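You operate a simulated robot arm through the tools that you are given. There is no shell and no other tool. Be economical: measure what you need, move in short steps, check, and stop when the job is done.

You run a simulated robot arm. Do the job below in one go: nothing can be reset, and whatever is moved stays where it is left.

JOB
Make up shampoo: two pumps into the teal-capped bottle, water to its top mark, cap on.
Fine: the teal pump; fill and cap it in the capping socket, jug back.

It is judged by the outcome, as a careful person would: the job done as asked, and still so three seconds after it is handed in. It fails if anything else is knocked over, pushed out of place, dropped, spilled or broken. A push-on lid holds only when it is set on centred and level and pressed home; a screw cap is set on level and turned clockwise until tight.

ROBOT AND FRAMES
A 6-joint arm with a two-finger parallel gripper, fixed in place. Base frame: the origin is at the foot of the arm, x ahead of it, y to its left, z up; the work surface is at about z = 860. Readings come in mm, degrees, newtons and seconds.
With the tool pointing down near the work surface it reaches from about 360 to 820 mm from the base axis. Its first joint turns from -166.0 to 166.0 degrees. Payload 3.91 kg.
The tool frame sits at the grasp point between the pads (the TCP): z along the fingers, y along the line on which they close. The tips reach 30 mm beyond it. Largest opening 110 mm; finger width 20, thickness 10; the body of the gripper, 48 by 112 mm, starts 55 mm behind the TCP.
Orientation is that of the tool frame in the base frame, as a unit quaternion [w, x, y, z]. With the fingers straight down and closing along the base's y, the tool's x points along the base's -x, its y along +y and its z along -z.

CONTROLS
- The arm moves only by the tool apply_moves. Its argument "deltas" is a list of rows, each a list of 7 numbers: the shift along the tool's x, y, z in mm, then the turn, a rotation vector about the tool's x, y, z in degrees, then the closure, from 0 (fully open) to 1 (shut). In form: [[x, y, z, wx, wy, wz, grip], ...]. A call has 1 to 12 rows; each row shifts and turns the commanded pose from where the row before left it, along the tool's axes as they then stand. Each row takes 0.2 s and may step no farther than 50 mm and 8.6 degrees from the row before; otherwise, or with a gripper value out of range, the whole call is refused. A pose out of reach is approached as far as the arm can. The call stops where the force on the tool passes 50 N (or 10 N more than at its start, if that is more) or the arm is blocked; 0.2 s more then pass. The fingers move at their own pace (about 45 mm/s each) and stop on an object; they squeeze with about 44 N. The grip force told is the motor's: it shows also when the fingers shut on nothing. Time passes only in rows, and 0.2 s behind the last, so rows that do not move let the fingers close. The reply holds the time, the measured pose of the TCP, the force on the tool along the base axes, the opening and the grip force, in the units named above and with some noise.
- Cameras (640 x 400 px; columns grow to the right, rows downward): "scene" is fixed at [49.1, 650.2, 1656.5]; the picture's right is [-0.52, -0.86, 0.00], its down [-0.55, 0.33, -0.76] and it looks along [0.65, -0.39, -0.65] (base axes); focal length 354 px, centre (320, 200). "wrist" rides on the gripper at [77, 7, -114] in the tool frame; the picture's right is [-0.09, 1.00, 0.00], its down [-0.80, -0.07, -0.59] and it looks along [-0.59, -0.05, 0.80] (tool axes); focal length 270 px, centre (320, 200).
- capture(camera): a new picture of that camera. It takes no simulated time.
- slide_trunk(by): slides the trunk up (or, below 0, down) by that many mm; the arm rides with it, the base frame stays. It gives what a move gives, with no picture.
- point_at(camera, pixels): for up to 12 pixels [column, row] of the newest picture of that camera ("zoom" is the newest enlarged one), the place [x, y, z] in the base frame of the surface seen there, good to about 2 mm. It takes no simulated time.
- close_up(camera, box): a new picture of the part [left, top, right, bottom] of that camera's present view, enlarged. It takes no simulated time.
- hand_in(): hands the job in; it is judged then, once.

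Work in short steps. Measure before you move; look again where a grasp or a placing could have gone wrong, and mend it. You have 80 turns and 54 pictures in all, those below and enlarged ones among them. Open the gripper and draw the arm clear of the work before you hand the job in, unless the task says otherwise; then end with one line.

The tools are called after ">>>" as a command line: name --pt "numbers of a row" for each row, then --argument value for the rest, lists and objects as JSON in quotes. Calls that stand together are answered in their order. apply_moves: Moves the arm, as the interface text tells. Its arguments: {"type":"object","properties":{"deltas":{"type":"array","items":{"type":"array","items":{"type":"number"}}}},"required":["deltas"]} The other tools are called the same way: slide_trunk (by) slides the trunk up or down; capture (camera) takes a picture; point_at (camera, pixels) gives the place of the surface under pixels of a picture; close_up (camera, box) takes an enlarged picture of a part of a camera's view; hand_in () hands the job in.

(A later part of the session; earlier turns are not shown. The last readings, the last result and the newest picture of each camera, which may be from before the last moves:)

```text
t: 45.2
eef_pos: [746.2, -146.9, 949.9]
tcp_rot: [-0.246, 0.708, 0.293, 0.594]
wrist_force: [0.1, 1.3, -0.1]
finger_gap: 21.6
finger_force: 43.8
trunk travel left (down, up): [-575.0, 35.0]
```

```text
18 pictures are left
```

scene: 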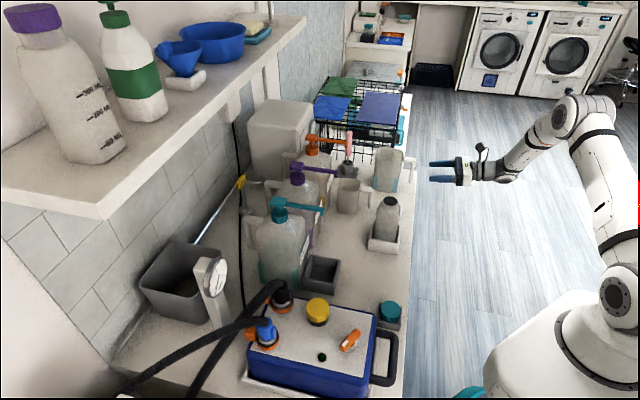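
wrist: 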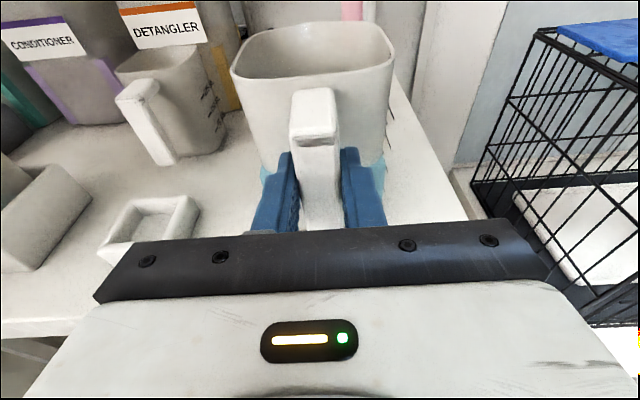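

Gripped the bar (21.6 mm). I measure the spout lip relative to the TCP before lifting.

>>> close_up --camera "wrist" --box '[220, 0, 412, 120]'

>>> point_at --camera "zoom" --pixels '[[280, 76], [300, 72], [320, 72], [340, 72], [360, 75], [240, 90], [420, 85], [50, 230], [560, 210]]'

```text
3.33 times, centred on (316, 60) of wrist
```

zoom: 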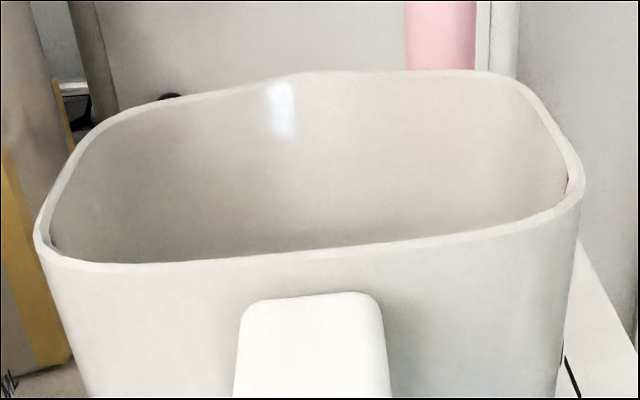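

```text
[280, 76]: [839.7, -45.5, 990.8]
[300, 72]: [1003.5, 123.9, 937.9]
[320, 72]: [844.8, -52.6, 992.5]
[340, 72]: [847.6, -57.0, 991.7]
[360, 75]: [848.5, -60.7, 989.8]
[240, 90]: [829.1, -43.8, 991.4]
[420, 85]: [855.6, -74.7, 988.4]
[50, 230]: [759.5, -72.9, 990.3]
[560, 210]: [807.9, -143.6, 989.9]
```

Spout lip is 138 mm ahead of and 42 mm above the TCP. I lift the jug 150 mm gently and draw it back from the bench.

>>> apply_moves --pt "4.9 0 -0.9 0 0 0 1" --pt "14.8 0 -2.6 0 0 0 1" --pt "24.6 0 -4.35 0 0 0 1" --pt "24.6 0 -4.35 0 0 0 1" --pt "24.6 0 -4.35 0 0 0 1" --pt "24.6 0 -4.35 0 0 0 1" --pt "24.6 0 -4.35 0 0 0 1" --pt "9.8 0 -1.7 0 0 0 1" --pt "0 0 0 0 0 0 1" --pt "0 0 0 0 0 0 1"

>>> close_up --camera "scene" --box '[340, 80, 480, 270]'

```text
t: 47.4
eef_pos: [745.9, -145.9, 1104.9]
tcp_rot: [-0.246, 0.708, 0.293, 0.594]
wrist_force: [0.6, 0.7, -2.7]
finger_gap: 21.7
finger_force: 44.2
trunk travel left (down, up): [-575.0, 35.0]
```

```text
2.11 times, centred on (410, 175) of scene
```

zoom: 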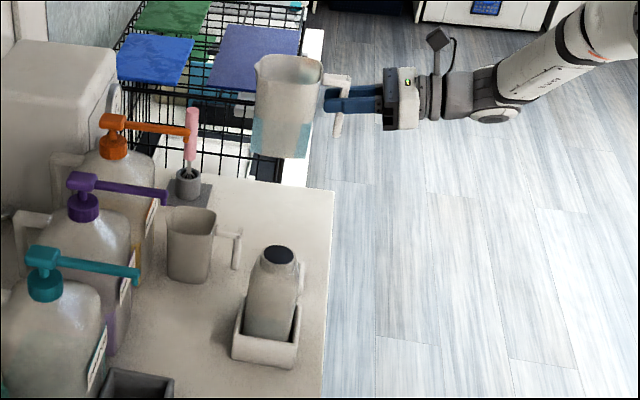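

Jug is held upright. I retract 130 mm, then traverse left along the bench to opposite the bottle.

>>> apply_moves --pt "-2.3 0 -12.8 0 0 0 1" --pt "-4.5 0 -25.6 0 0 0 1" --pt "-4.5 0 -25.6 0 0 0 1" --pt "-4.5 0 -25.6 0 0 0 1" --pt "-4.5 0 -25.6 0 0 0 1" --pt "-2.3 -10 -12.8 0 0 0 1" --pt "0 -25 0 0 0 0 1" --pt "0 -32 0 0 0 0 1" --pt "0 -32 0 0 0 0 1" --pt "0 -32 0 0 0 0 1" --pt "0 -32 0 0 0 0 1"

>>> apply_moves --pt "0 -32 0 0 0 0 1" --pt "0 -32 0 0 0 0 1" --pt "0 -32 0 0 0 0 1" --pt "0 -20 0 0 0 0 1" --pt "0 -10 0 0 0 0 1" --pt "0 0 0 0 0 0 1" --pt "0 0 0 0 0 0 1"

>>> close_up --camera "scene" --box '[340, 100, 480, 280]'

```text
t: 49.8
eef_pos: [537.8, -123.0, 1105.1]
tcp_rot: [-0.246, 0.708, 0.294, 0.593]
wrist_force: [-0.4, -0.3, -2.0]
finger_gap: 21.6
finger_force: 44.4
trunk travel left (down, up): [-575.0, 35.0]
```

```text
t: 51.4
eef_pos: [449.4, -34.1, 1104.9]
tcp_rot: [-0.246, 0.707, 0.293, 0.594]
wrist_force: [0.1, 0.0, -1.8]
finger_gap: 21.7
finger_force: 44.2
trunk travel left (down, up): [-575.0, 35.0]
```

```text
2.22 times, centred on (410, 190) of scene
```

zoom: 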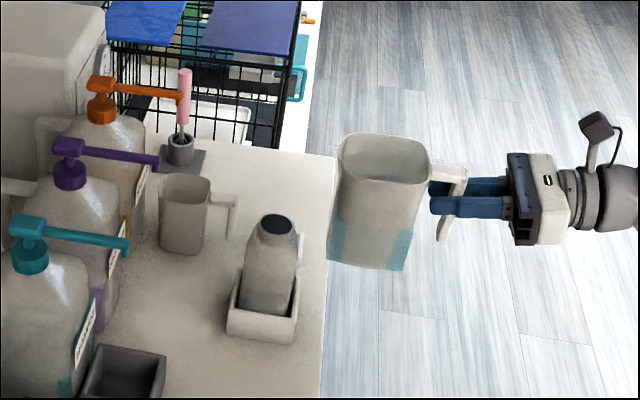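

Jug is opposite the bottle and steady. I measure the bottle's mouth and the jug lip now.

>>> point_at --camera "zoom" --pixels '[[277, 225], [261, 225], [294, 225], [277, 215], [277, 236], [341, 146], [345, 140], [432, 155], [352, 175], [395, 136]]'

```text
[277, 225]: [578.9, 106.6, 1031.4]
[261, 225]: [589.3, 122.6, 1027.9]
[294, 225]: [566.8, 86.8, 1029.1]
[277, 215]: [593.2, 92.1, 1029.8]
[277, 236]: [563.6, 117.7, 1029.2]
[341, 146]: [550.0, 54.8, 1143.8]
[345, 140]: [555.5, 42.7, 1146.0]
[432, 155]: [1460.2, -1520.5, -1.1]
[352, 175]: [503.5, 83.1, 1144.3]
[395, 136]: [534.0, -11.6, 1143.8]
```

Mouth centre is near n'=483.5, s'=336, z 1029. I tilt the jug 40° about its lip (below the flow angle) before moving in.

>>> apply_moves --pt "13.1 -0.7 -5.87 0 -5.714 0 1" --pt "13.1 -0.7 -5.87 0 -5.714 0 1" --pt "13.1 -0.7 -5.87 0 -5.714 0 1" --pt "13.1 -0.7 -5.87 0 -5.714 0 1" --pt "13.1 -0.7 -5.87 0 -5.714 0 1" --pt "13.1 -0.7 -5.87 0 -5.714 0 1" --pt "13.1 -0.7 -5.87 0 -5.714 0 1" --pt "0 0 0 0 0 0 1" --pt "0 0 0 0 0 0 1"

>>> close_up --camera "scene" --box '[340, 100, 480, 280]'

>>> point_at --camera "zoom" --pixels '[[335, 160], [338, 150], [330, 170], [340, 165], [333, 155], [325, 165]]'

```text
t: 53.4
eef_pos: [450.7, -26.7, 1203.4]
tcp_rot: [-0.131, 0.868, 0.359, 0.316]
wrist_force: [0.2, -0.5, -2.4]
finger_gap: 21.6
finger_force: 43.9
trunk travel left (down, up): [-575.0, 35.0]
```

```text
2.22 times, centred on (410, 190) of scene
```

zoom: 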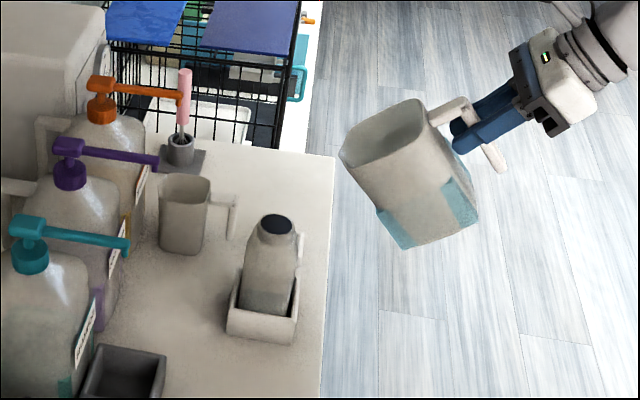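

```text
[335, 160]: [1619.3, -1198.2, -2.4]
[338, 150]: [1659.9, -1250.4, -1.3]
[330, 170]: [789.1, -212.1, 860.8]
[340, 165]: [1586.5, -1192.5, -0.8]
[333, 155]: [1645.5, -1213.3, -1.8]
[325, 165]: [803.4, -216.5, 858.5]
```

No slip or spill; lip visible at zoom (343,155). I measure it once more and then move in over the mouth.

>>> point_at --camera "zoom" --pixels '[[344, 155], [347, 158], [343, 150], [350, 163], [352, 140]]'

>>> apply_moves --pt "-5 -0.3 20 0 0 0 1" --pt "-5 -0.3 20 0 0 0 1" --pt "-5 -0.3 20 0 0 0 1" --pt "-5 -0.3 20 0 0 0 1" --pt "0 0 0 0 0 0 1" --pt "0 0 0 0 0 0 1"

>>> close_up --camera "scene" --box '[340, 140, 440, 260]'

```text
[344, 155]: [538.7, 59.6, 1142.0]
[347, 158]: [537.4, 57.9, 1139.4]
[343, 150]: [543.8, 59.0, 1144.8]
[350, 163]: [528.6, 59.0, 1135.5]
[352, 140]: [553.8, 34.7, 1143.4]
```

```text
t: 54.8
eef_pos: [473.2, -0.4, 1129.5]
tcp_rot: [-0.131, 0.868, 0.36, 0.316]
wrist_force: [-0.1, -0.4, -3.4]
finger_gap: 21.5
finger_force: 43.5
trunk travel left (down, up): [-575.0, 35.0]
```

```text
3.33 times, centred on (390, 200) of scene
```

zoom: 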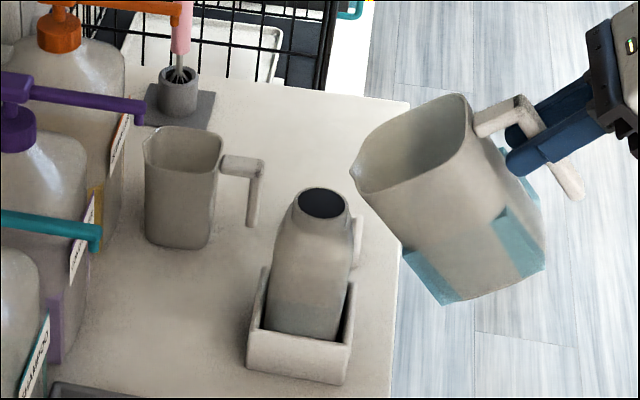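

The lip (352,170) is approaching the mouth (324,202). I measure both before the last advance.

>>> point_at --camera "zoom" --pixels '[[353, 166], [355, 170], [354, 162], [358, 176], [324, 202], [301, 201], [347, 201], [324, 188], [324, 216]]'

```text
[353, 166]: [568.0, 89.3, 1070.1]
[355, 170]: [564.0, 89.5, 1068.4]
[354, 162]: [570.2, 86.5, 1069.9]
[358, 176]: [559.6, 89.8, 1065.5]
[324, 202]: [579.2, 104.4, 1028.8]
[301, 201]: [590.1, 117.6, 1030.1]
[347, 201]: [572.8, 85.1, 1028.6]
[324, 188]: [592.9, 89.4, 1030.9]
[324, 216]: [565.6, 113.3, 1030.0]
```

Lip and mouth share s'≈338; mouth centre n'≈482, lip at 465. I move the lip to about n'=471, z 1050, and tilt on to 58°.

>>> apply_moves --pt "-4.2 0 9.6 0 0 0 1" --pt "-4.1 0 9.6 0 0 0 1" --pt "6.82 0 -3.25 0 -3 0 1" --pt "6.82 0 -3.25 0 -3 0 1" --pt "6.82 0 -3.25 0 -3 0 1" --pt "6.82 0 -3.25 0 -3 0 1" --pt "6.82 0 -3.25 0 -3 0 1" --pt "6.82 0 -3.25 0 -3 0 1" --pt "0 0 0 0 0 0 1" --pt "0 0 0 0 0 0 1"

>>> close_up --camera "scene" --box '[340, 140, 440, 260]'

>>> point_at --camera "zoom" --pixels '[[342, 188], [345, 192], [340, 184], [324, 202], [310, 295], [310, 310], [310, 280], [345, 185]]'

```text
t: 57.0
eef_pos: [495.4, 20.3, 1147.8]
tcp_rot: [-0.074, 0.907, 0.376, 0.177]
wrist_force: [1.3, -0.8, -3.7]
finger_gap: 21.7
finger_force: 44.0
trunk travel left (down, up): [-575.0, 35.0]
```

```text
3.33 times, centred on (390, 200) of scene
```

zoom: 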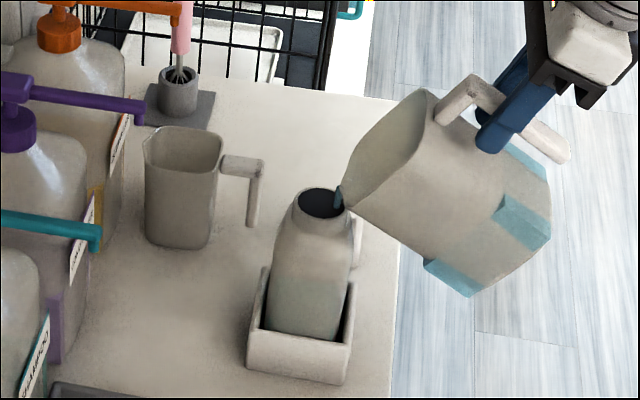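

```text
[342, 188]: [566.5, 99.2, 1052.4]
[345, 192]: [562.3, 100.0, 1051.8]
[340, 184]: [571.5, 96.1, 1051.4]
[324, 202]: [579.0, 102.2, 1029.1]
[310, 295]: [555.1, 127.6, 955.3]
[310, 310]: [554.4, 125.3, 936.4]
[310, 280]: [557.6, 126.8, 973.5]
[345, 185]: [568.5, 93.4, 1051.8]
```

Water has begun to flow into the mouth. Before more time passes I look closely at the bottle's level.

>>> close_up --camera "scene" --box '[376, 195, 416, 245]'

```text
8.00 times, centred on (396, 220) of scene
```

zoom: 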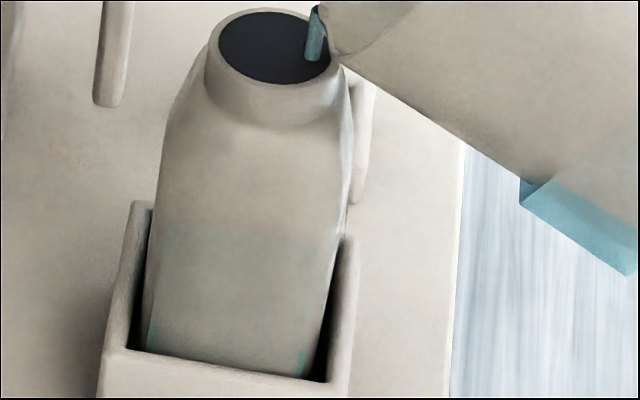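

A greenish level shows at about row 228. I find its height on the front wall.

>>> point_at --camera "zoom" --pixels '[[240, 228], [180, 226], [320, 238], [240, 250], [240, 300], [240, 200], [240, 215], [160, 240]]'

```text
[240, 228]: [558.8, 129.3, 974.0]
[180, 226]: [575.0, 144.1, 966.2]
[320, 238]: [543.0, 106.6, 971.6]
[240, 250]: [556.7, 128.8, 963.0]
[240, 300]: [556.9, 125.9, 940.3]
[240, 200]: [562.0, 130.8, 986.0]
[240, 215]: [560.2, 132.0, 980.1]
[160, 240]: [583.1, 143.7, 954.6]
```

The corner strips (left at (152,325), right at (302,360)) mark the true level, like the jug's strips; I measure their tops.

>>> point_at --camera "zoom" --pixels '[[152, 321], [303, 352], [152, 335], [302, 365], [240, 358]]'

>>> capture --camera "wrist"

```text
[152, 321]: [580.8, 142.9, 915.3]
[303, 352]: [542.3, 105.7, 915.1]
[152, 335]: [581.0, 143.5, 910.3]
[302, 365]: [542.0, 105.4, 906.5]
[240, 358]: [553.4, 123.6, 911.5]
```

```text
10 pictures are left
```

wrist: 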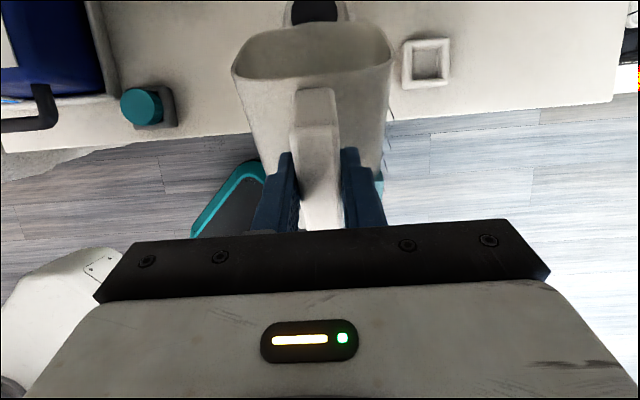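

Level is about z 915 now (mark at 961) and still pouring. I hold for 0.4 s and check the rate.

>>> apply_moves --pt "0 0 0 0 0 0 1"

>>> close_up --camera "scene" --box '[376, 195, 416, 245]'

```text
t: 57.4
eef_pos: [495.9, 21.5, 1148.3]
tcp_rot: [-0.074, 0.907, 0.376, 0.176]
wrist_force: [-0.4, 0.3, -3.2]
finger_gap: 21.5
finger_force: 43.7
trunk travel left (down, up): [-575.0, 35.0]
```

```text
8.00 times, centred on (396, 220) of scene
```

zoom: 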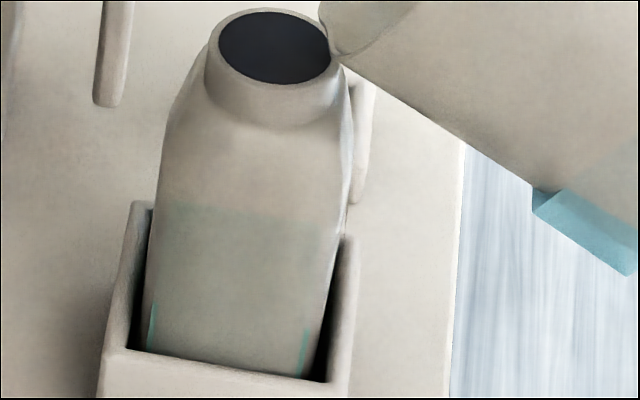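

Flow stopped on its own with the level near z 925; about 115 mL more is needed (~9° more tilt). I tilt 6° more, let it settle, and check.

>>> apply_moves --pt "4.53 0 -2.2 0 -2 0 1" --pt "0 0 0 0 0 0 1" --pt "4.53 0 -2.2 0 -2 0 1" --pt "0 0 0 0 0 0 1" --pt "4.53 0 -2.2 0 -2 0 1" --pt "0 0 0 0 0 0 1" --pt "0 0 0 0 0 0 1" --pt "0 0 0 0 0 0 1" --pt "0 0 0 0 0 0 1"

>>> close_up --camera "scene" --box '[376, 195, 416, 245]'

>>> point_at --camera "zoom" --pixels '[[154, 270], [310, 295], [153, 255], [153, 262], [312, 285], [155, 245], [155, 280], [308, 305], [314, 275], [154, 290]]'

```text
t: 59.4
eef_pos: [503.6, 27.0, 1159.2]
tcp_rot: [-0.053, 0.915, 0.379, 0.128]
wrist_force: [0.2, 0.0, -2.8]
finger_gap: 21.8
finger_force: 44.2
trunk travel left (down, up): [-575.0, 35.0]
```

```text
8.00 times, centred on (396, 220) of scene
```

zoom: 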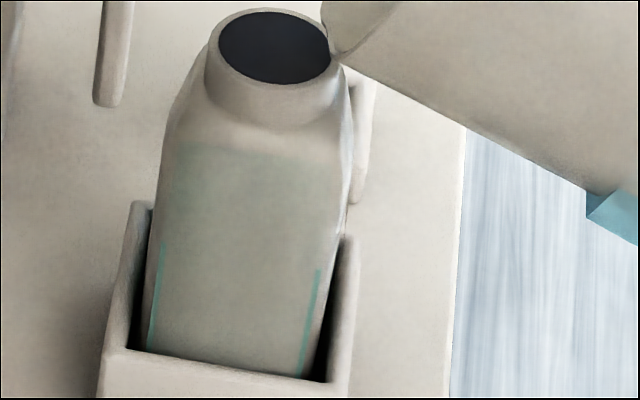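

```text
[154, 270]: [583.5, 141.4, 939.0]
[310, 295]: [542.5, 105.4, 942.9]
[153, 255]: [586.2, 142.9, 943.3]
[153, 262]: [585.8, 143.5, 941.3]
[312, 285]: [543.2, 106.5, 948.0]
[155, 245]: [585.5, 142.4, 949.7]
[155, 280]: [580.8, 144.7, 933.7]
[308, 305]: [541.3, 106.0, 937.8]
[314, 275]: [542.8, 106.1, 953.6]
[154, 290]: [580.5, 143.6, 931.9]
```

Strip tops are now around (163,243) and (318,268); I locate them accurately and find which row corresponds to z≈961.

>>> point_at --camera "zoom" --pixels '[[163, 243], [163, 235], [163, 227], [163, 219], [318, 268], [318, 260], [318, 252], [318, 276], [163, 251], [240, 240], [240, 255], [240, 270]]'

```text
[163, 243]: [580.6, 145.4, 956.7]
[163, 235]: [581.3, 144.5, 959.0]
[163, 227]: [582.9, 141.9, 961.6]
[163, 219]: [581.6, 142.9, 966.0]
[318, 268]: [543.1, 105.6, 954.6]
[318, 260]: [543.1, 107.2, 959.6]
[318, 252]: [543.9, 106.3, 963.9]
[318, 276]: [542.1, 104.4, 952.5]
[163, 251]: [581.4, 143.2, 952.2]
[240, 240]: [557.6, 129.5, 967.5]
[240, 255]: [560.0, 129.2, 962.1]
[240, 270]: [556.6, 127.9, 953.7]
```

Level is about 955.4; 5.7 mm short, worth roughly 1.2° more tilt. I add 1.1° and settle.

>>> apply_moves --pt "2.49 0 -1.2 0 -1.1 0 1" --pt "0 0 0 0 0 0 1" --pt "0 0 0 0 0 0 1" --pt "0 0 0 0 0 0 1" --pt "0 0 0 0 0 0 1"

>>> close_up --camera "scene" --box '[376, 195, 416, 245]'

>>> point_at --camera "zoom" --pixels '[[163, 243], [163, 235], [163, 227], [163, 219], [318, 268], [318, 260], [318, 252], [318, 244]]'

```text
t: 60.6
eef_pos: [504.9, 29.8, 1161.3]
tcp_rot: [-0.05, 0.916, 0.379, 0.119]
wrist_force: [0.6, -0.7, -2.8]
finger_gap: 21.5
finger_force: 44.5
trunk travel left (down, up): [-575.0, 35.0]
```

```text
8.00 times, centred on (396, 220) of scene
```

zoom: 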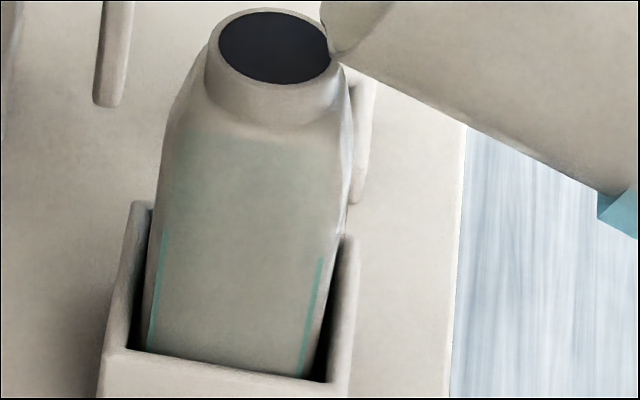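

```text
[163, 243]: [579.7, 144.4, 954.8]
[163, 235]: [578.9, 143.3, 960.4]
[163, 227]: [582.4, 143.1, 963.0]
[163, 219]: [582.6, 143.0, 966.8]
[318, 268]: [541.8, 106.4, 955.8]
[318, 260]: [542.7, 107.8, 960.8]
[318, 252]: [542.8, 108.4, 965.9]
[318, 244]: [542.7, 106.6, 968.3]
```

Strip tops are at rows 231 and 256, i.e. z≈961.5 — at the 300 mL mark. I tilt the jug back about its lip, then lift and back off.

>>> apply_moves --pt "-11 0 6.2 0 5.02 0 1" --pt "-11 0 6.2 0 5.02 0 1" --pt "-11 0 6.2 0 5.02 0 1" --pt "-11 0 6.2 0 5.02 0 1" --pt "-11 0 6.2 0 5.02 0 1" --pt "0 0 0 0 0 0 1" --pt "5.5 0 -26.4 0 0 0 1" --pt "5.5 0 -26.4 0 0 0 1" --pt "5.5 0 -26.4 0 0 0 1" --pt "5.5 0 -26.4 0 0 0 1" --pt "0 0 0 0 0 0 1"

>>> apply_moves --pt "-12.5 0 7.15 0 5.714 0 1" --pt "-12.5 0 7.15 0 5.714 0 1" --pt "-12.5 0 7.15 0 5.714 0 1" --pt "-12.5 0 7.15 0 5.714 0 1" --pt "-12.5 0 7.15 0 5.714 0 1" --pt "-12.5 0 7.15 0 5.714 0 1" --pt "-12.5 0 7.15 0 5.714 0 1" --pt "0 0 0 0 0 0 1"

```text
t: 63.0
eef_pos: [441.9, -34.0, 1203.9]
tcp_rot: [-0.131, 0.868, 0.36, 0.316]
wrist_force: [0.8, 0.5, -2.1]
finger_gap: 21.4
finger_force: 43.9
trunk travel left (down, up): [-575.0, 35.0]
```

```text
t: 64.8
eef_pos: [439.8, -34.9, 1105.5]
tcp_rot: [-0.246, 0.707, 0.293, 0.595]
wrist_force: [-0.1, -0.9, -2.5]
finger_gap: 21.5
finger_force: 43.8
trunk travel left (down, up): [-575.0, 35.0]
```

Jug is upright again with the pickup orientation. I carry it back along the bench to above its place.

>>> apply_moves --pt "0 15.8 0 0 0 0 1" --pt "0 30 0 0 0 0 1" --pt "0 35 0 0 0 0 1" --pt "0 35 0 0 0 0 1" --pt "0 35 0 0 0 0 1" --pt "0 35 0 0 0 0 1" --pt "0 35 0 0 0 0 1" --pt "0 35 0 0 0 0 1" --pt "0 25 0 0 0 0 1" --pt "0 15 0 0 0 0 1" --pt "0 0 0 0 0 0 1"

>>> apply_moves --pt "2.3 0 13.5 0 0 0 1" --pt "4.5 0 25.6 0 0 0 1" --pt "4.5 0 25.6 0 0 0 1" --pt "4.5 0 25.6 0 0 0 1" --pt "4.5 0 25.6 0 0 0 1" --pt "3.6 0 19.5 0 0 0 1" --pt "0 0 0 0 0 0 1" --pt "0 0 0 0 0 0 1"

```text
t: 67.2
eef_pos: [649.4, -246.6, 1105.8]
tcp_rot: [-0.246, 0.707, 0.292, 0.595]
wrist_force: [0.2, -0.4, -2.6]
finger_gap: 21.9
finger_force: 44.1
trunk travel left (down, up): [-575.0, 35.0]
```

```text
t: 69.0
eef_pos: [745.9, -148.0, 1104.9]
tcp_rot: [-0.246, 0.708, 0.293, 0.593]
wrist_force: [0.7, 0.4, -2.3]
finger_gap: 21.8
finger_force: 44.0
trunk travel left (down, up): [-575.0, 35.0]
```

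Over its original spot (745.9,-148.0). I lower it, slowing near the surface.

>>> apply_moves --pt "-24.6 0.5 4.35 0 0 0 1" --pt "-24.6 0.5 4.35 0 0 0 1" --pt "-24.6 0 4.35 0 0 0 1" --pt "-24.6 0 4.35 0 0 0 1" --pt "-24.6 0 4.35 0 0 0 1" --pt "-14.8 0 2.6 0 0 0 1" --pt "-7.9 0 1.4 0 0 0 1" --pt "-2 0 0.35 0 0 0 1" --pt "-2 0 0.35 0 0 0 1" --pt "0 0 0 0 0 0 1"

```text
t: 71.2
eef_pos: [746.9, -148.9, 953.9]
tcp_rot: [-0.246, 0.708, 0.293, 0.594]
wrist_force: [0.0, -0.6, -3.2]
finger_gap: 21.7
finger_force: 43.6
trunk travel left (down, up): [-575.0, 35.0]
```

Not touching yet; I trim 1–2 mm and lower the last few mm.

>>> apply_moves --pt "0 -1.5 1 0 0 0 1" --pt "-1 0 0.17 0 0 0 1" --pt "-1 0 0.17 0 0 0 1" --pt "-1 0 0.17 0 0 0 1" --pt "-1 0 0.17 0 0 0 1" --pt "0 0 0 0 0 0 1"

```text
t: 72.6
eef_pos: [746.8, -147.9, 949.7]
tcp_rot: [-0.246, 0.707, 0.294, 0.594]
wrist_force: [-1.4, -0.6, 1.8]
finger_gap: 21.7
finger_force: 44.2
trunk travel left (down, up): [-575.0, 35.0]
```

Seated (force reversed to +1.8 N). I open and back away.

>>> apply_moves --pt "0 0 0 0 0 0 0.4" --pt "0 0 0 0 0 0 0.4" --pt "0 0 0 0 0 0 0.4" --pt "0 0 0 0 0 0 0.4" --pt "-3.5 0 -19.7 0 0 0 0.4" --pt "-5.2 0 -29.5 0 0 0 0.4" --pt "-7 0 -39.4 0 0 0 0.4" --pt "-7 0 -39.4 0 0 0 0.4" --pt "39 0 -7 0 0 0 0.4" --pt "39 0 -7 0 0 0 0.4" --pt "39 0 -7 0 0 0 0.4" --pt "39 0 -7 0 0 0 0.4"

>>> capture --camera "scene"

>>> point_at --camera "scene" --pixels '[[390, 304], [382, 306], [398, 306], [390, 301], [390, 311], [386, 312], [395, 312], [389, 201], [386, 203], [393, 203], [389, 199], [389, 206]]'

```text
t: 75.2
eef_pos: [653.2, -239.0, 1107.4]
tcp_rot: [-0.246, 0.708, 0.293, 0.594]
wrist_force: [0.4, 0.9, -0.4]
finger_gap: 65.9
finger_force: 0.1
trunk travel left (down, up): [-575.0, 35.0]
```

```text
6 pictures are left
```

scene: 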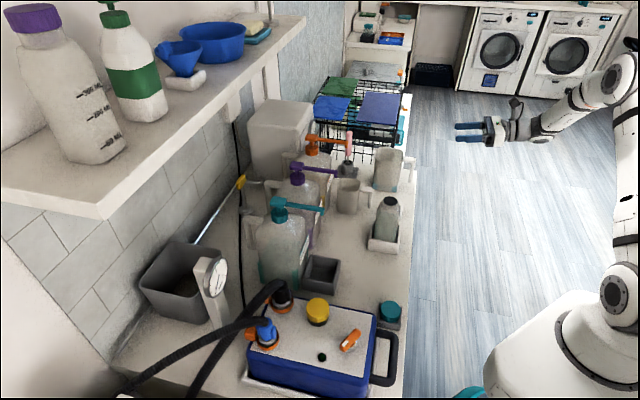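

```text
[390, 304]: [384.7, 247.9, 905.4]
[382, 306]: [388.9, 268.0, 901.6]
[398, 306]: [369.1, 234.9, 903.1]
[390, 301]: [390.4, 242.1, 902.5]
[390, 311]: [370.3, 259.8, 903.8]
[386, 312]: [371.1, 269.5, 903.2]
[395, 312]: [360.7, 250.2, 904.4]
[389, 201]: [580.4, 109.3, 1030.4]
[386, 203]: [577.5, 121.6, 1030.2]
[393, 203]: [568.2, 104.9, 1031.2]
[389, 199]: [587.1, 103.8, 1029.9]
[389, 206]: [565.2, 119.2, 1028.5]
```

Jug is back in place. Now the cap at about (374.5,256.5), top z 904. I point the tool straight down, and travel back along the bench front.

>>> apply_moves --pt "0 0 0 0 -8 0 0.4" --pt "0 0 0 0 -8 0 0.4" --pt "0 0 0 0 -8 0 0.4" --pt "0 0 0 0 -8 0 0.4" --pt "0 0 0 0 -8 0 0.4" --pt "0 0 0 0 -8 0 0.4" --pt "0 0 0 0 -8 0 0.4" --pt "0 0 0 0 -8 0 0.4" --pt "0 0 0 0 -8 0 0.4" --pt "0 0 0 0 -8 0 0.4" --pt "0 0 0 0 0 0 0.4"

>>> apply_moves --pt "9 -45 0 0 0 0 0.4" --pt "9 -45 0 0 0 0 0.4" --pt "9 -45 0 0 0 0 0.4" --pt "9 -45 0 0 0 0 0.4" --pt "9 -45 0 0 0 0 0.4" --pt "9 -45 0 0 0 0 0.4" --pt "9 -45 0 0 0 0 0.4" --pt "9 -45 0 0 0 0 0.4" --pt "9 -45 0 0 0 0 0.4" --pt "9 -45 0 0 0 0 0.4" --pt "9 -45 0 0 0 0 0.4" --pt "0 0 0 0 0 0 0.4"

```text
t: 77.6
eef_pos: [653.0, -238.8, 1107.6]
tcp_rot: [0.0, 0.924, 0.383, -0.001]
wrist_force: [-0.3, -0.4, 0.1]
finger_gap: 65.7
finger_force: 0.1
trunk travel left (down, up): [-575.0, 35.0]
```

```text
t: 80.2
eef_pos: [373.8, 180.4, 1108.2]
tcp_rot: [0.0, 0.924, 0.383, 0.0]
wrist_force: [0.7, 0.3, 0.6]
finger_gap: 66.0
finger_force: 0.1
trunk travel left (down, up): [-575.0, 35.0]
```

Now yaw 90° so the fingers close front-to-back (camera side away from the blue unit), then move over the cap.

>>> apply_moves --pt "0 0 0 0 0 8.182 0.4" --pt "0 0 0 0 0 8.182 0.4" --pt "0 0 0 0 0 8.182 0.4" --pt "0 0 0 0 0 8.182 0.4" --pt "0 0 0 0 0 8.182 0.4" --pt "0 0 0 0 0 8.182 0.4" --pt "0 0 0 0 0 8.182 0.4" --pt "0 0 0 0 0 8.182 0.4" --pt "0 0 0 0 0 8.182 0.4" --pt "0 0 0 0 0 8.182 0.4" --pt "0 0 0 0 0 8.182 0.4" --pt "0 0 0 0 0 0 0.4"

>>> apply_moves --pt "-13.3 -13.5 20 0 0 0 0.4" --pt "-13.3 -13.5 20 0 0 0 0.4" --pt "-13.3 -13.5 20 0 0 0 0.4" --pt "-13.3 -13.5 20 0 0 0 0.4" --pt "0 0 20 0 0 0 0.4" --pt "0 0 0 0 0 0 0.4"

>>> close_up --camera "wrist" --box '[180, 60, 460, 235]'

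```text
t: 82.8
eef_pos: [332.2, -151.1, 1001.8]
tcp_rot: [-0.062, 0.933, -0.354, 0.005]
wrist_force: [0.2, 0.5, 0.0]
finger_gap: 66.1
finger_force: 0.1
out of reach, approached as far as the arm can: row 2, 3, 4, 5, 6, 7, 8, 9, 10, 11
trunk travel left (down, up): [-575.0, 35.0]
```

```text
t: 84.2
eef_pos: [339.7, -82.7, 892.7]
tcp_rot: [-0.043, 0.932, -0.359, -0.006]
wrist_force: [-0.6, 0.2, 0.3]
finger_gap: 66.0
finger_force: 0.0
out of reach, approached as far as the arm can: row 1, 2, 3, 4
trunk travel left (down, up): [-575.0, 35.0]
```

```text
2.29 times, centred on (320, 148) of wrist
```

zoom: 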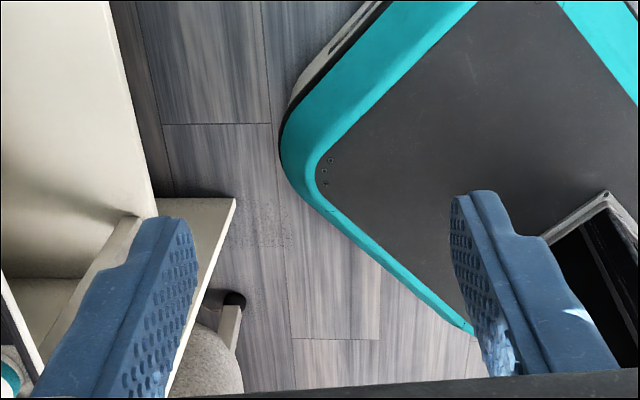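

The 90° yaw hit the wrist's limit and the arm drifted (now at (340,-83,893), in front of the bench, no contact force). I'll rise, unwind the roll the other way; first I check the handle and stand heights near the cap.

>>> point_at --camera "scene" --pixels '[[385, 334], [392, 338], [376, 316], [370, 312], [381, 322], [390, 327], [400, 318], [379, 306], [388, 345], [400, 322], [382, 301], [401, 306]]'

>>> apply_moves --pt "0 0 -45 0 0 0 0.4" --pt "0 0 -45 0 0 0 0.4" --pt "0 0 -45 0 0 0 0.4" --pt "0 0 -45 0 0 0 0.4" --pt "0 0 -45 0 0 0 0.4" --pt "0 0 0 0 0 0 0.4"

```text
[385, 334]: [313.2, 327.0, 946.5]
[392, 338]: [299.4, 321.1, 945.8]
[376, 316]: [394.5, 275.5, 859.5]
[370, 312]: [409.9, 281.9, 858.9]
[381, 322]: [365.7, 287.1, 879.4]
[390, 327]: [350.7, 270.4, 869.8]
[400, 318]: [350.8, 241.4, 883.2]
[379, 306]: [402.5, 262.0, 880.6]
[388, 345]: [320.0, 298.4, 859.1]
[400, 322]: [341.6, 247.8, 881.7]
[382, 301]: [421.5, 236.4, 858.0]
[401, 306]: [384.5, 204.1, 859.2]
```

```text
t: 85.6
eef_pos: [288.6, -166.6, 1045.2]
tcp_rot: [-0.054, 0.933, -0.355, 0.0]
wrist_force: [-1.1, 0.2, 0.2]
finger_gap: 65.9
finger_force: 0.0
out of reach, approached as far as the arm can: row 1, 2, 3, 4, 5
trunk travel left (down, up): [-575.0, 35.0]
```

Stand rim is 882, cap top 904, handle clear. I unwind the roll counter-clockwise away from the limit.

>>> apply_moves --pt "0 0 0 0 0 -8.3 0.4" --pt "0 0 0 0 0 -8.3 0.4" --pt "0 0 0 0 0 -8.3 0.4" --pt "0 0 0 0 0 -8.3 0.4" --pt "0 0 0 0 0 -8.3 0.4" --pt "0 0 0 0 0 -8.3 0.4" --pt "0 0 0 0 0 -8.3 0.4" --pt "0 0 0 0 0 -8.3 0.4" --pt "0 0 0 0 0 -8.3 0.4" --pt "0 0 0 0 0 -8.3 0.4" --pt "0 0 0 0 0 -8.3 0.4" --pt "0 0 0 0 0 0 0.4"

```text
t: 88.2
eef_pos: [287.6, -166.1, 1045.7]
tcp_rot: [-0.034, 0.909, 0.415, 0.027]
wrist_force: [0.9, 0.1, -0.4]
finger_gap: 66.1
finger_force: 0.1
trunk travel left (down, up): [-575.0, 35.0]
```

Back within reach. I level the tool (5° correction) and travel around to above the cap.

>>> apply_moves --pt "0 0 0 -2.24 -4.42 0 0.4" --pt "24.1 27.7 -10 0 0 0 0.4" --pt "24.1 27.7 -10 0 0 0 0.4" --pt "24.1 27.7 -10 0 0 0 0.4" --pt "33.8 -32.7 0 0 0 0 0.4" --pt "33.8 -32.7 0 0 0 0 0.4" --pt "33.8 -32.7 0 0 0 0 0.4" --pt "33.8 -32.7 0 0 0 0 0.4" --pt "33.8 -32.7 0 0 0 0 0.4" --pt "33.8 -32.7 0 0 0 0 0.4" --pt "33.8 -32.7 0 0 0 0 0.4" --pt "0 0 0 0 0 0 0.4"

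>>> apply_moves --pt "0 0 0 0 0 -8.5 0.4" --pt "0 0 0 0 0 -8.5 0.4" --pt "0 0 0 0 0 -8.5 0.4" --pt "0 0 0 0 0 -8.5 0.4" --pt "0 0 0 0 0 -8.5 0.4" --pt "0 0 0 0 0 -8.5 0.4" --pt "0 0 0 0 0 -8.5 0.4" --pt "0 0 0 0 0 -8.5 0.4" --pt "0 0 0 0 0 -8.5 0.4" --pt "0 0 0 0 0 -8.5 0.4" --pt "0 0 0 0 0 -8.5 0.4" --pt "0 0 0 0 0 -8.5 0.4"

>>> apply_moves --pt "0 0 0 0 0 -8.5 0.4" --pt "0 0 0 0 0 -8.5 0.4" --pt "0 0 0 0 0 -8.5 0.4" --pt "0 0 0 0 0 -8.5 0.4" --pt "0 0 0 0 0 -8.5 0.4" --pt "0 0 0 0 0 -8.5 0.4" --pt "0 0 0 0 0 -8.5 0.4" --pt "0 0 0 0 0 -8.5 0.4" --pt "0 0 0 0 0 -8.5 0.4" --pt "0 0 0 0 0 -8.5 0.4" --pt "0 0 0 0 0 -8.5 0.4" --pt "0 0 0 0 0 -8.5 0.4"

```text
t: 90.8
eef_pos: [381.6, 163.9, 1077.6]
tcp_rot: [0.0, 0.91, 0.415, 0.0]
wrist_force: [0.1, -0.4, 0.2]
finger_gap: 65.9
finger_force: 0.1
trunk travel left (down, up): [-575.0, 35.0]
```

```text
t: 93.4
eef_pos: [381.7, 163.6, 1075.8]
tcp_rot: [0.0, 0.248, 0.969, 0.0]
wrist_force: [0.0, 0.0, 0.4]
finger_gap: 66.0
finger_force: 0.2
trunk travel left (down, up): [-575.0, 35.0]
```

```text
t: 96.0
eef_pos: [381.1, 163.9, 1076.9]
tcp_rot: [0.002, -0.596, 0.803, 0.001]
wrist_force: [0.4, 0.1, -0.3]
finger_gap: 65.9
finger_force: 0.1
trunk travel left (down, up): [-575.0, 35.0]
```

Tool is level with room to turn clockwise. I move over the cap at a safe height and look.

>>> apply_moves --pt "-28.9 11.1 20 0 0 0 0.4" --pt "-28.9 11.1 20 0 0 0 0.4" --pt "-28.9 11.1 20 0 0 0 0.4" --pt "0 0 0 0 0 0 0.4"

>>> close_up --camera "wrist" --box '[180, 60, 460, 235]'

```text
t: 97.0
eef_pos: [373.9, 255.7, 1015.8]
tcp_rot: [0.001, -0.595, 0.804, 0.001]
wrist_force: [0.1, -0.3, 0.1]
finger_gap: 65.9
finger_force: 0.0
trunk travel left (down, up): [-575.0, 35.0]
```

```text
2.29 times, centred on (320, 148) of wrist
```

zoom: 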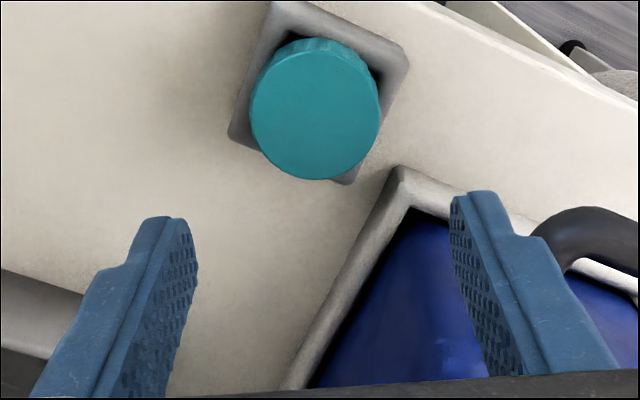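

I measure the cap's top face and nearby rim heights.

>>> point_at --camera "zoom" --pixels '[[253, 115], [377, 110], [317, 58], [312, 175], [315, 115], [270, 75], [362, 155], [275, 155], [365, 75], [400, 180], [240, 125], [560, 230]]'

```text
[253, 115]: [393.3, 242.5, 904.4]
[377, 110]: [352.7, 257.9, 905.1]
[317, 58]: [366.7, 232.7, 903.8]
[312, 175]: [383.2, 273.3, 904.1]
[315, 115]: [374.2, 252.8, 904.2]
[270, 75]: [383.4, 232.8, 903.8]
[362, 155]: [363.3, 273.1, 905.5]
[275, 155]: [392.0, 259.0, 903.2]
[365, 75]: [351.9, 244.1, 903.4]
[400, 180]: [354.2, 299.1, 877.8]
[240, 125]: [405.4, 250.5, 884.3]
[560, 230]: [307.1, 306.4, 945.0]
```

Cap centre (373.4,252), top 904. I centre, descend to tips at z≈888 (stand rim 882) and close.

>>> apply_moves --pt "3.7 -0.6 20 0 0 0 0.4" --pt "0 0 25 0 0 0 0.4" --pt "0 0 25 0 0 0 0.4" --pt "0 0 15 0 0 0 0.4" --pt "0 0 8 0 0 0 0.4" --pt "0 0 4.5 0 0 0 0.4" --pt "0 0 0 0 0 0 0.4" --pt "0 0 0 0 0 0 1" --pt "0 0 0 0 0 0 1" --pt "0 0 0 0 0 0 1" --pt "0 0 0 0 0 0 1"

```text
t: 99.4
eef_pos: [373.5, 252.9, 918.6]
tcp_rot: [-0.001, -0.595, 0.804, 0.0]
wrist_force: [0.7, 0.7, 0.0]
finger_gap: 41.6
finger_force: 44.1
trunk travel left (down, up): [-575.0, 35.0]
```

Cap is held (41.6 mm). I lift it straight out and measure the bottle mouth precisely.

>>> apply_moves --pt "0 0 -10 0 0 0 1" --pt "0 0 -20 0 0 0 1" --pt "0 0 -40 0 0 0 1" --pt "0 0 -40 0 0 0 1" --pt "0 0 -40 0 0 0 1" --pt "0 0 -40 0 0 0 1" --pt "0 0 0 0 0 0 1"

>>> close_up --camera "scene" --box '[376, 190, 408, 215]'

```text
t: 101.0
eef_pos: [374.7, 253.9, 1107.1]
tcp_rot: [0.0, -0.596, 0.803, 0.001]
wrist_force: [-0.5, -0.5, 0.3]
finger_gap: 41.0
finger_force: 44.3
trunk travel left (down, up): [-575.0, 35.0]
```

```text
16.00 times, centred on (392, 202) of scene
```

zoom: 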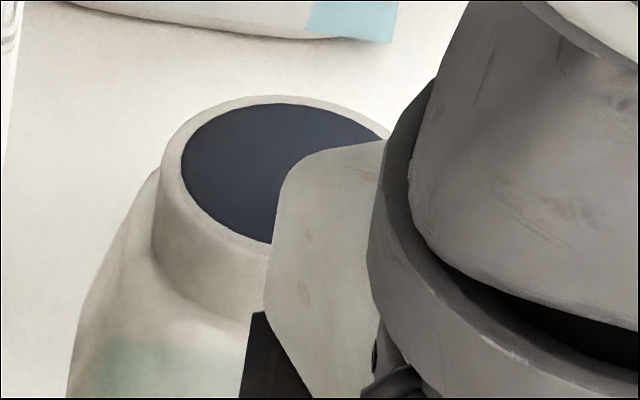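

The gripper hides part of the mouth, but the disc's centre by its ellipse is (292.5,174.5). I sample the visible disc to fit the mapping.

>>> point_at --camera "zoom" --pixels '[[200, 140], [200, 180], [220, 150], [230, 200], [250, 120], [250, 160], [250, 210], [270, 140], [270, 180], [290, 115], [290, 145], [330, 125]]'

```text
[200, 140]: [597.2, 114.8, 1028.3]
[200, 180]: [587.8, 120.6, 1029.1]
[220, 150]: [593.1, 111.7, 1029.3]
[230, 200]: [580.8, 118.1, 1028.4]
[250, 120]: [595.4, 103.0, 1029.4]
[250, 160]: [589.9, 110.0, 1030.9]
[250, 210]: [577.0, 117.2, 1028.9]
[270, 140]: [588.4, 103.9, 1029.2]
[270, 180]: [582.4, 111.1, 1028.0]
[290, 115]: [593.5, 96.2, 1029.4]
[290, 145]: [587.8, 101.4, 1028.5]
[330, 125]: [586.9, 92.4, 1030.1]
```

Mouth centre best estimate is (580.8,103.0). I carry the cap above it at the current height.

>>> apply_moves --pt "13.95 -40.2 0 0 0 0 1" --pt "13.95 -40.2 0 0 0 0 1" --pt "13.95 -40.2 0 0 0 0 1" --pt "13.95 -40.2 0 0 0 0 1" --pt "13.95 -40.2 0 0 0 0 1" --pt "13.95 -40.0 0 0 0 0 1" --pt "0 0 0 0 0 0 1" --pt "0 0 0 0 0 0 1"

```text
t: 102.8
eef_pos: [581.5, 103.4, 1107.3]
tcp_rot: [-0.001, -0.595, 0.804, 0.001]
wrist_force: [-0.5, -0.3, -0.1]
finger_gap: 41.1
finger_force: 44.0
trunk travel left (down, up): [-575.0, 35.0]
```

Positioned. I lower to just above the neck and check concentricity in the scene view.

>>> apply_moves --pt "0 0 10 0 0 0 1" --pt "0 0 10 0 0 0 1" --pt "0 0 0 0 0 0 1"

>>> close_up --camera "scene" --box '[372, 180, 412, 215]'

```text
t: 103.6
eef_pos: [581.7, 102.9, 1088.5]
tcp_rot: [0.0, -0.595, 0.804, 0.0]
wrist_force: [0.2, -0.2, 0.1]
finger_gap: 41.2
finger_force: 44.2
trunk travel left (down, up): [-575.0, 35.0]
```

```text
11.43 times, centred on (392, 198) of scene
```

zoom: 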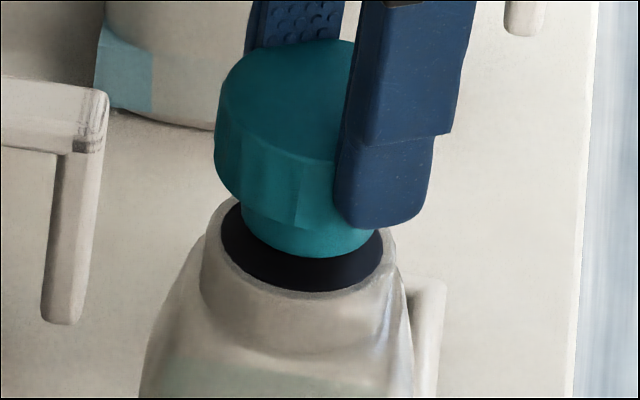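

The cap has a plug that enters the mouth; columns agree (plug 310→ about 303 when lowered, mouth 302.5). I check the plug's height to verify depth alignment.

>>> point_at --camera "zoom" --pixels '[[310, 254], [290, 250], [330, 253], [310, 240], [256, 230], [366, 240], [270, 242], [310, 275], [310, 296], [235, 130], [300, 215], [300, 165]]'

```text
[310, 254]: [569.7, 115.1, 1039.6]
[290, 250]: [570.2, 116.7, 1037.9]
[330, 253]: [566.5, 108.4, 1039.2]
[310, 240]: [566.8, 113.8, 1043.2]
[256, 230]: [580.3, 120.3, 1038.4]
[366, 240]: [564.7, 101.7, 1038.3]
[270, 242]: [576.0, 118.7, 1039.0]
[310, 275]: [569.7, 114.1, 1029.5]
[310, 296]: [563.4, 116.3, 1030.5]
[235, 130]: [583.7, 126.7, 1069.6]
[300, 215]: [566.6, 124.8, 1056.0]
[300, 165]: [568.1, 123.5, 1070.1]
```

Plug is centred on the TCP and 9 mm above the mouth. I lower gently until it seats.

>>> apply_moves --pt "0 0 3 0 0 0 1" --pt "0 0 3 0 0 0 1" --pt "0 0 3 0 0 0 1" --pt "0 0 2 0 0 0 1" --pt "0 0 2 0 0 0 1" --pt "0 0 2 0 0 0 1" --pt "0 0 0 0 0 0 1"

```text
t: 105.2
eef_pos: [579.7, 102.5, 1073.3]
tcp_rot: [-0.001, -0.596, 0.803, 0.001]
wrist_force: [0.7, -0.2, -0.4]
finger_gap: 41.3
finger_force: 43.9
trunk travel left (down, up): [-575.0, 35.0]
```

Plug has entered freely. I continue down.

>>> apply_moves --pt "0 0 1.5 0 0 0 1" --pt "0 0 1.5 0 0 0 1" --pt "0 0 1.5 0 0 0 1" --pt "0 0 1.5 0 0 0 1" --pt "0 0 1 0 0 0 1" --pt "0 0 1 0 0 0 1" --pt "0 0 0 0 0 0 1"

```text
t: 106.8
eef_pos: [580.0, 101.7, 1066.8]
tcp_rot: [0.002, -0.594, 0.804, 0.0]
wrist_force: [3.9, -1.8, 29.3]
finger_gap: 41.3
finger_force: 43.9
trunk travel left (down, up): [-575.0, 35.0]
```

Contact at 29 N with the cap level. I now turn clockwise (about the tool's +z) while keeping this light press.

>>> apply_moves --pt "0 0 0 0 0 8 1" --pt "0 0 0 0 0 8 1" --pt "0 0 0 0 0 8 1" --pt "0 0 0 0 0 8 1" --pt "0 0 0 0 0 8 1" --pt "0 0 0 0 0 8 1" --pt "0 0 0 0 0 0 1"

```text
t: 108.4
eef_pos: [578.6, 102.8, 1064.8]
tcp_rot: [-0.001, -0.216, 0.976, 0.001]
wrist_force: [-2.3, 1.3, 12.5]
finger_gap: 41.0
finger_force: 44.2
trunk travel left (down, up): [-575.0, 35.0]
```

It went down 2 mm while turning, as a thread does. I continue clockwise, following down slightly.

>>> apply_moves --pt "0 0 0.4 0 0 8 1" --pt "0 0 0.3 0 0 8 1" --pt "0 0 0.3 0 0 8 1" --pt "0 0 0.3 0 0 8 1" --pt "0 0 0.3 0 0 8 1" --pt "0 0 0.3 0 0 8 1" --pt "0 0 0.3 0 0 8 1" --pt "0 0 0.3 0 0 8 1" --pt "0 0 0 0 0 0 1"

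```text
t: 110.4
eef_pos: [579.1, 103.6, 1064.1]
tcp_rot: [0.0, 0.334, 0.943, 0.0]
wrist_force: [1.9, 5.6, 17.4]
finger_gap: 40.8
finger_force: 43.5
trunk travel left (down, up): [-575.0, 35.0]
```

Still turning; I go on clockwise for another 80° (staying inside the wrist limit).

>>> apply_moves --pt "0 0 0.2 0 0 8 1" --pt "0 0 0.2 0 0 8 1" --pt "0 0 0.2 0 0 8 1" --pt "0 0 0.2 0 0 8 1" --pt "0 0 0.2 0 0 8 1" --pt "0 0 0.2 0 0 8 1" --pt "0 0 0.2 0 0 8 1" --pt "0 0 0.2 0 0 8 1" --pt "0 0 0.2 0 0 8 1" --pt "0 0 0.2 0 0 8 1" --pt "0 0 0 0 0 0 1"

```text
t: 112.8
eef_pos: [578.3, 102.1, 1061.8]
tcp_rot: [0.0, 0.862, 0.506, 0.002]
wrist_force: [9.2, 2.9, 33.2]
finger_gap: 44.1
finger_force: 44.0
trunk travel left (down, up): [-575.0, 35.0]
```

The gap changed from 41 to 44 mm, suggesting the cap stopped and the fingers slid around it (tight). I release, turn back, and regrip to test tightness.

>>> apply_moves --pt "0 0 -1.5 0 0 0 0.4" --pt "0 0 0 0 0 0 0.4" --pt "0 0 0 0 0 0 0.4" --pt "0 0 -3 0 0 -8.5 0.4" --pt "0 0 0 0 0 -8.5 0.4" --pt "0 0 0 0 0 -8.5 0.4" --pt "0 0 0 0 0 -8.5 0.4" --pt "0 0 0 0 0 -8.5 0.4" --pt "0 0 0 0 0 -8.5 0.4" --pt "0 0 0 0 0 -8.5 0.4" --pt "0 0 0 0 0 -8.5 0.4" --pt "0 0 0 0 0 -8.5 0.4"

>>> close_up --camera "scene" --box '[372, 185, 412, 220]'

>>> point_at --camera "zoom" --pixels '[[240, 130], [280, 120], [320, 110], [260, 160], [300, 150], [300, 180], [300, 200], [300, 220], [300, 235], [260, 210]]'

```text
t: 115.4
eef_pos: [579.9, 103.3, 1065.7]
tcp_rot: [0.001, 0.362, 0.932, 0.001]
wrist_force: [-0.1, 1.0, -0.7]
finger_gap: 66.0
finger_force: 0.1
trunk travel left (down, up): [-575.0, 35.0]
```

```text
11.43 times, centred on (392, 202) of scene
```

zoom: 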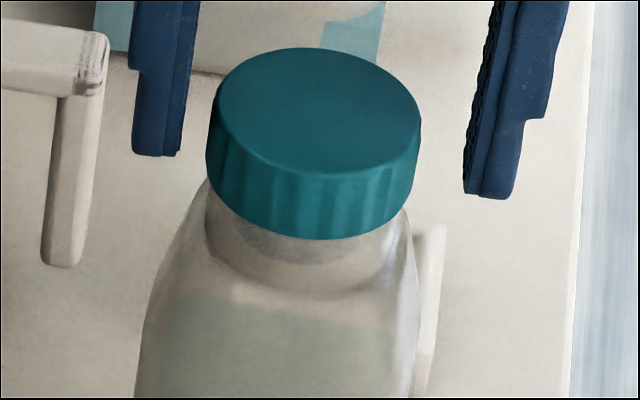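

```text
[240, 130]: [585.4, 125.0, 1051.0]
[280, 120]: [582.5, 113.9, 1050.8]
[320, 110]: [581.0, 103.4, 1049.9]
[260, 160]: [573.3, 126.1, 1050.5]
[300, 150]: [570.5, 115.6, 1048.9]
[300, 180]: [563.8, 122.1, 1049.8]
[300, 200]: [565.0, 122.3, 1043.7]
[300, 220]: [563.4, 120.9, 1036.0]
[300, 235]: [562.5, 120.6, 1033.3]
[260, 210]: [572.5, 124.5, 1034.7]
```

Cap sits centred and level (top z≈1050 all over). I regrip and turn clockwise again to be sure it is tight.

>>> apply_moves --pt "0 0 0.5 0 0 0 1" --pt "0 0 0 0 0 0 1" --pt "0 0 0 0 0 0 1" --pt "0 0 0 0 0 0 1" --pt "0 0 0 0 0 8 1" --pt "0 0 0 0 0 8 1" --pt "0 0 0 0 0 8 1" --pt "0 0 0 0 0 0 1"

>>> apply_moves --pt "0 0 0 0 0 8 1" --pt "0 0 0 0 0 8 1" --pt "0 0 0 0 0 8 1" --pt "0 0 0 0 0 0 1"

```text
t: 117.2
eef_pos: [581.0, 101.8, 1065.4]
tcp_rot: [-0.002, 0.548, 0.836, 0.001]
wrist_force: [1.7, -0.4, 0.5]
finger_gap: 41.2
finger_force: 43.7
trunk travel left (down, up): [-575.0, 35.0]
```

```text
t: 118.2
eef_pos: [580.8, 101.0, 1064.5]
tcp_rot: [-0.001, 0.709, 0.705, -0.002]
wrist_force: [1.7, 1.0, -1.6]
finger_gap: 40.9
finger_force: 43.3
trunk travel left (down, up): [-575.0, 35.0]
```

The slight downward pull (-1.6 N, z falling) suggests it's still threading. I turn on, following down.

>>> apply_moves --pt "0 0 0.2 0 0 8 1" --pt "0 0 0.2 0 0 8 1" --pt "0 0 0.2 0 0 8 1" --pt "0 0 0.2 0 0 8 1" --pt "0 0 0.1 0 0 6 1" --pt "0 0 0 0 0 0 1"

```text
t: 119.6
eef_pos: [581.0, 102.7, 1063.9]
tcp_rot: [0.0, 0.901, 0.434, 0.001]
wrist_force: [2.1, 1.4, 4.0]
finger_gap: 41.2
finger_force: 44.2
trunk travel left (down, up): [-575.0, 35.0]
```

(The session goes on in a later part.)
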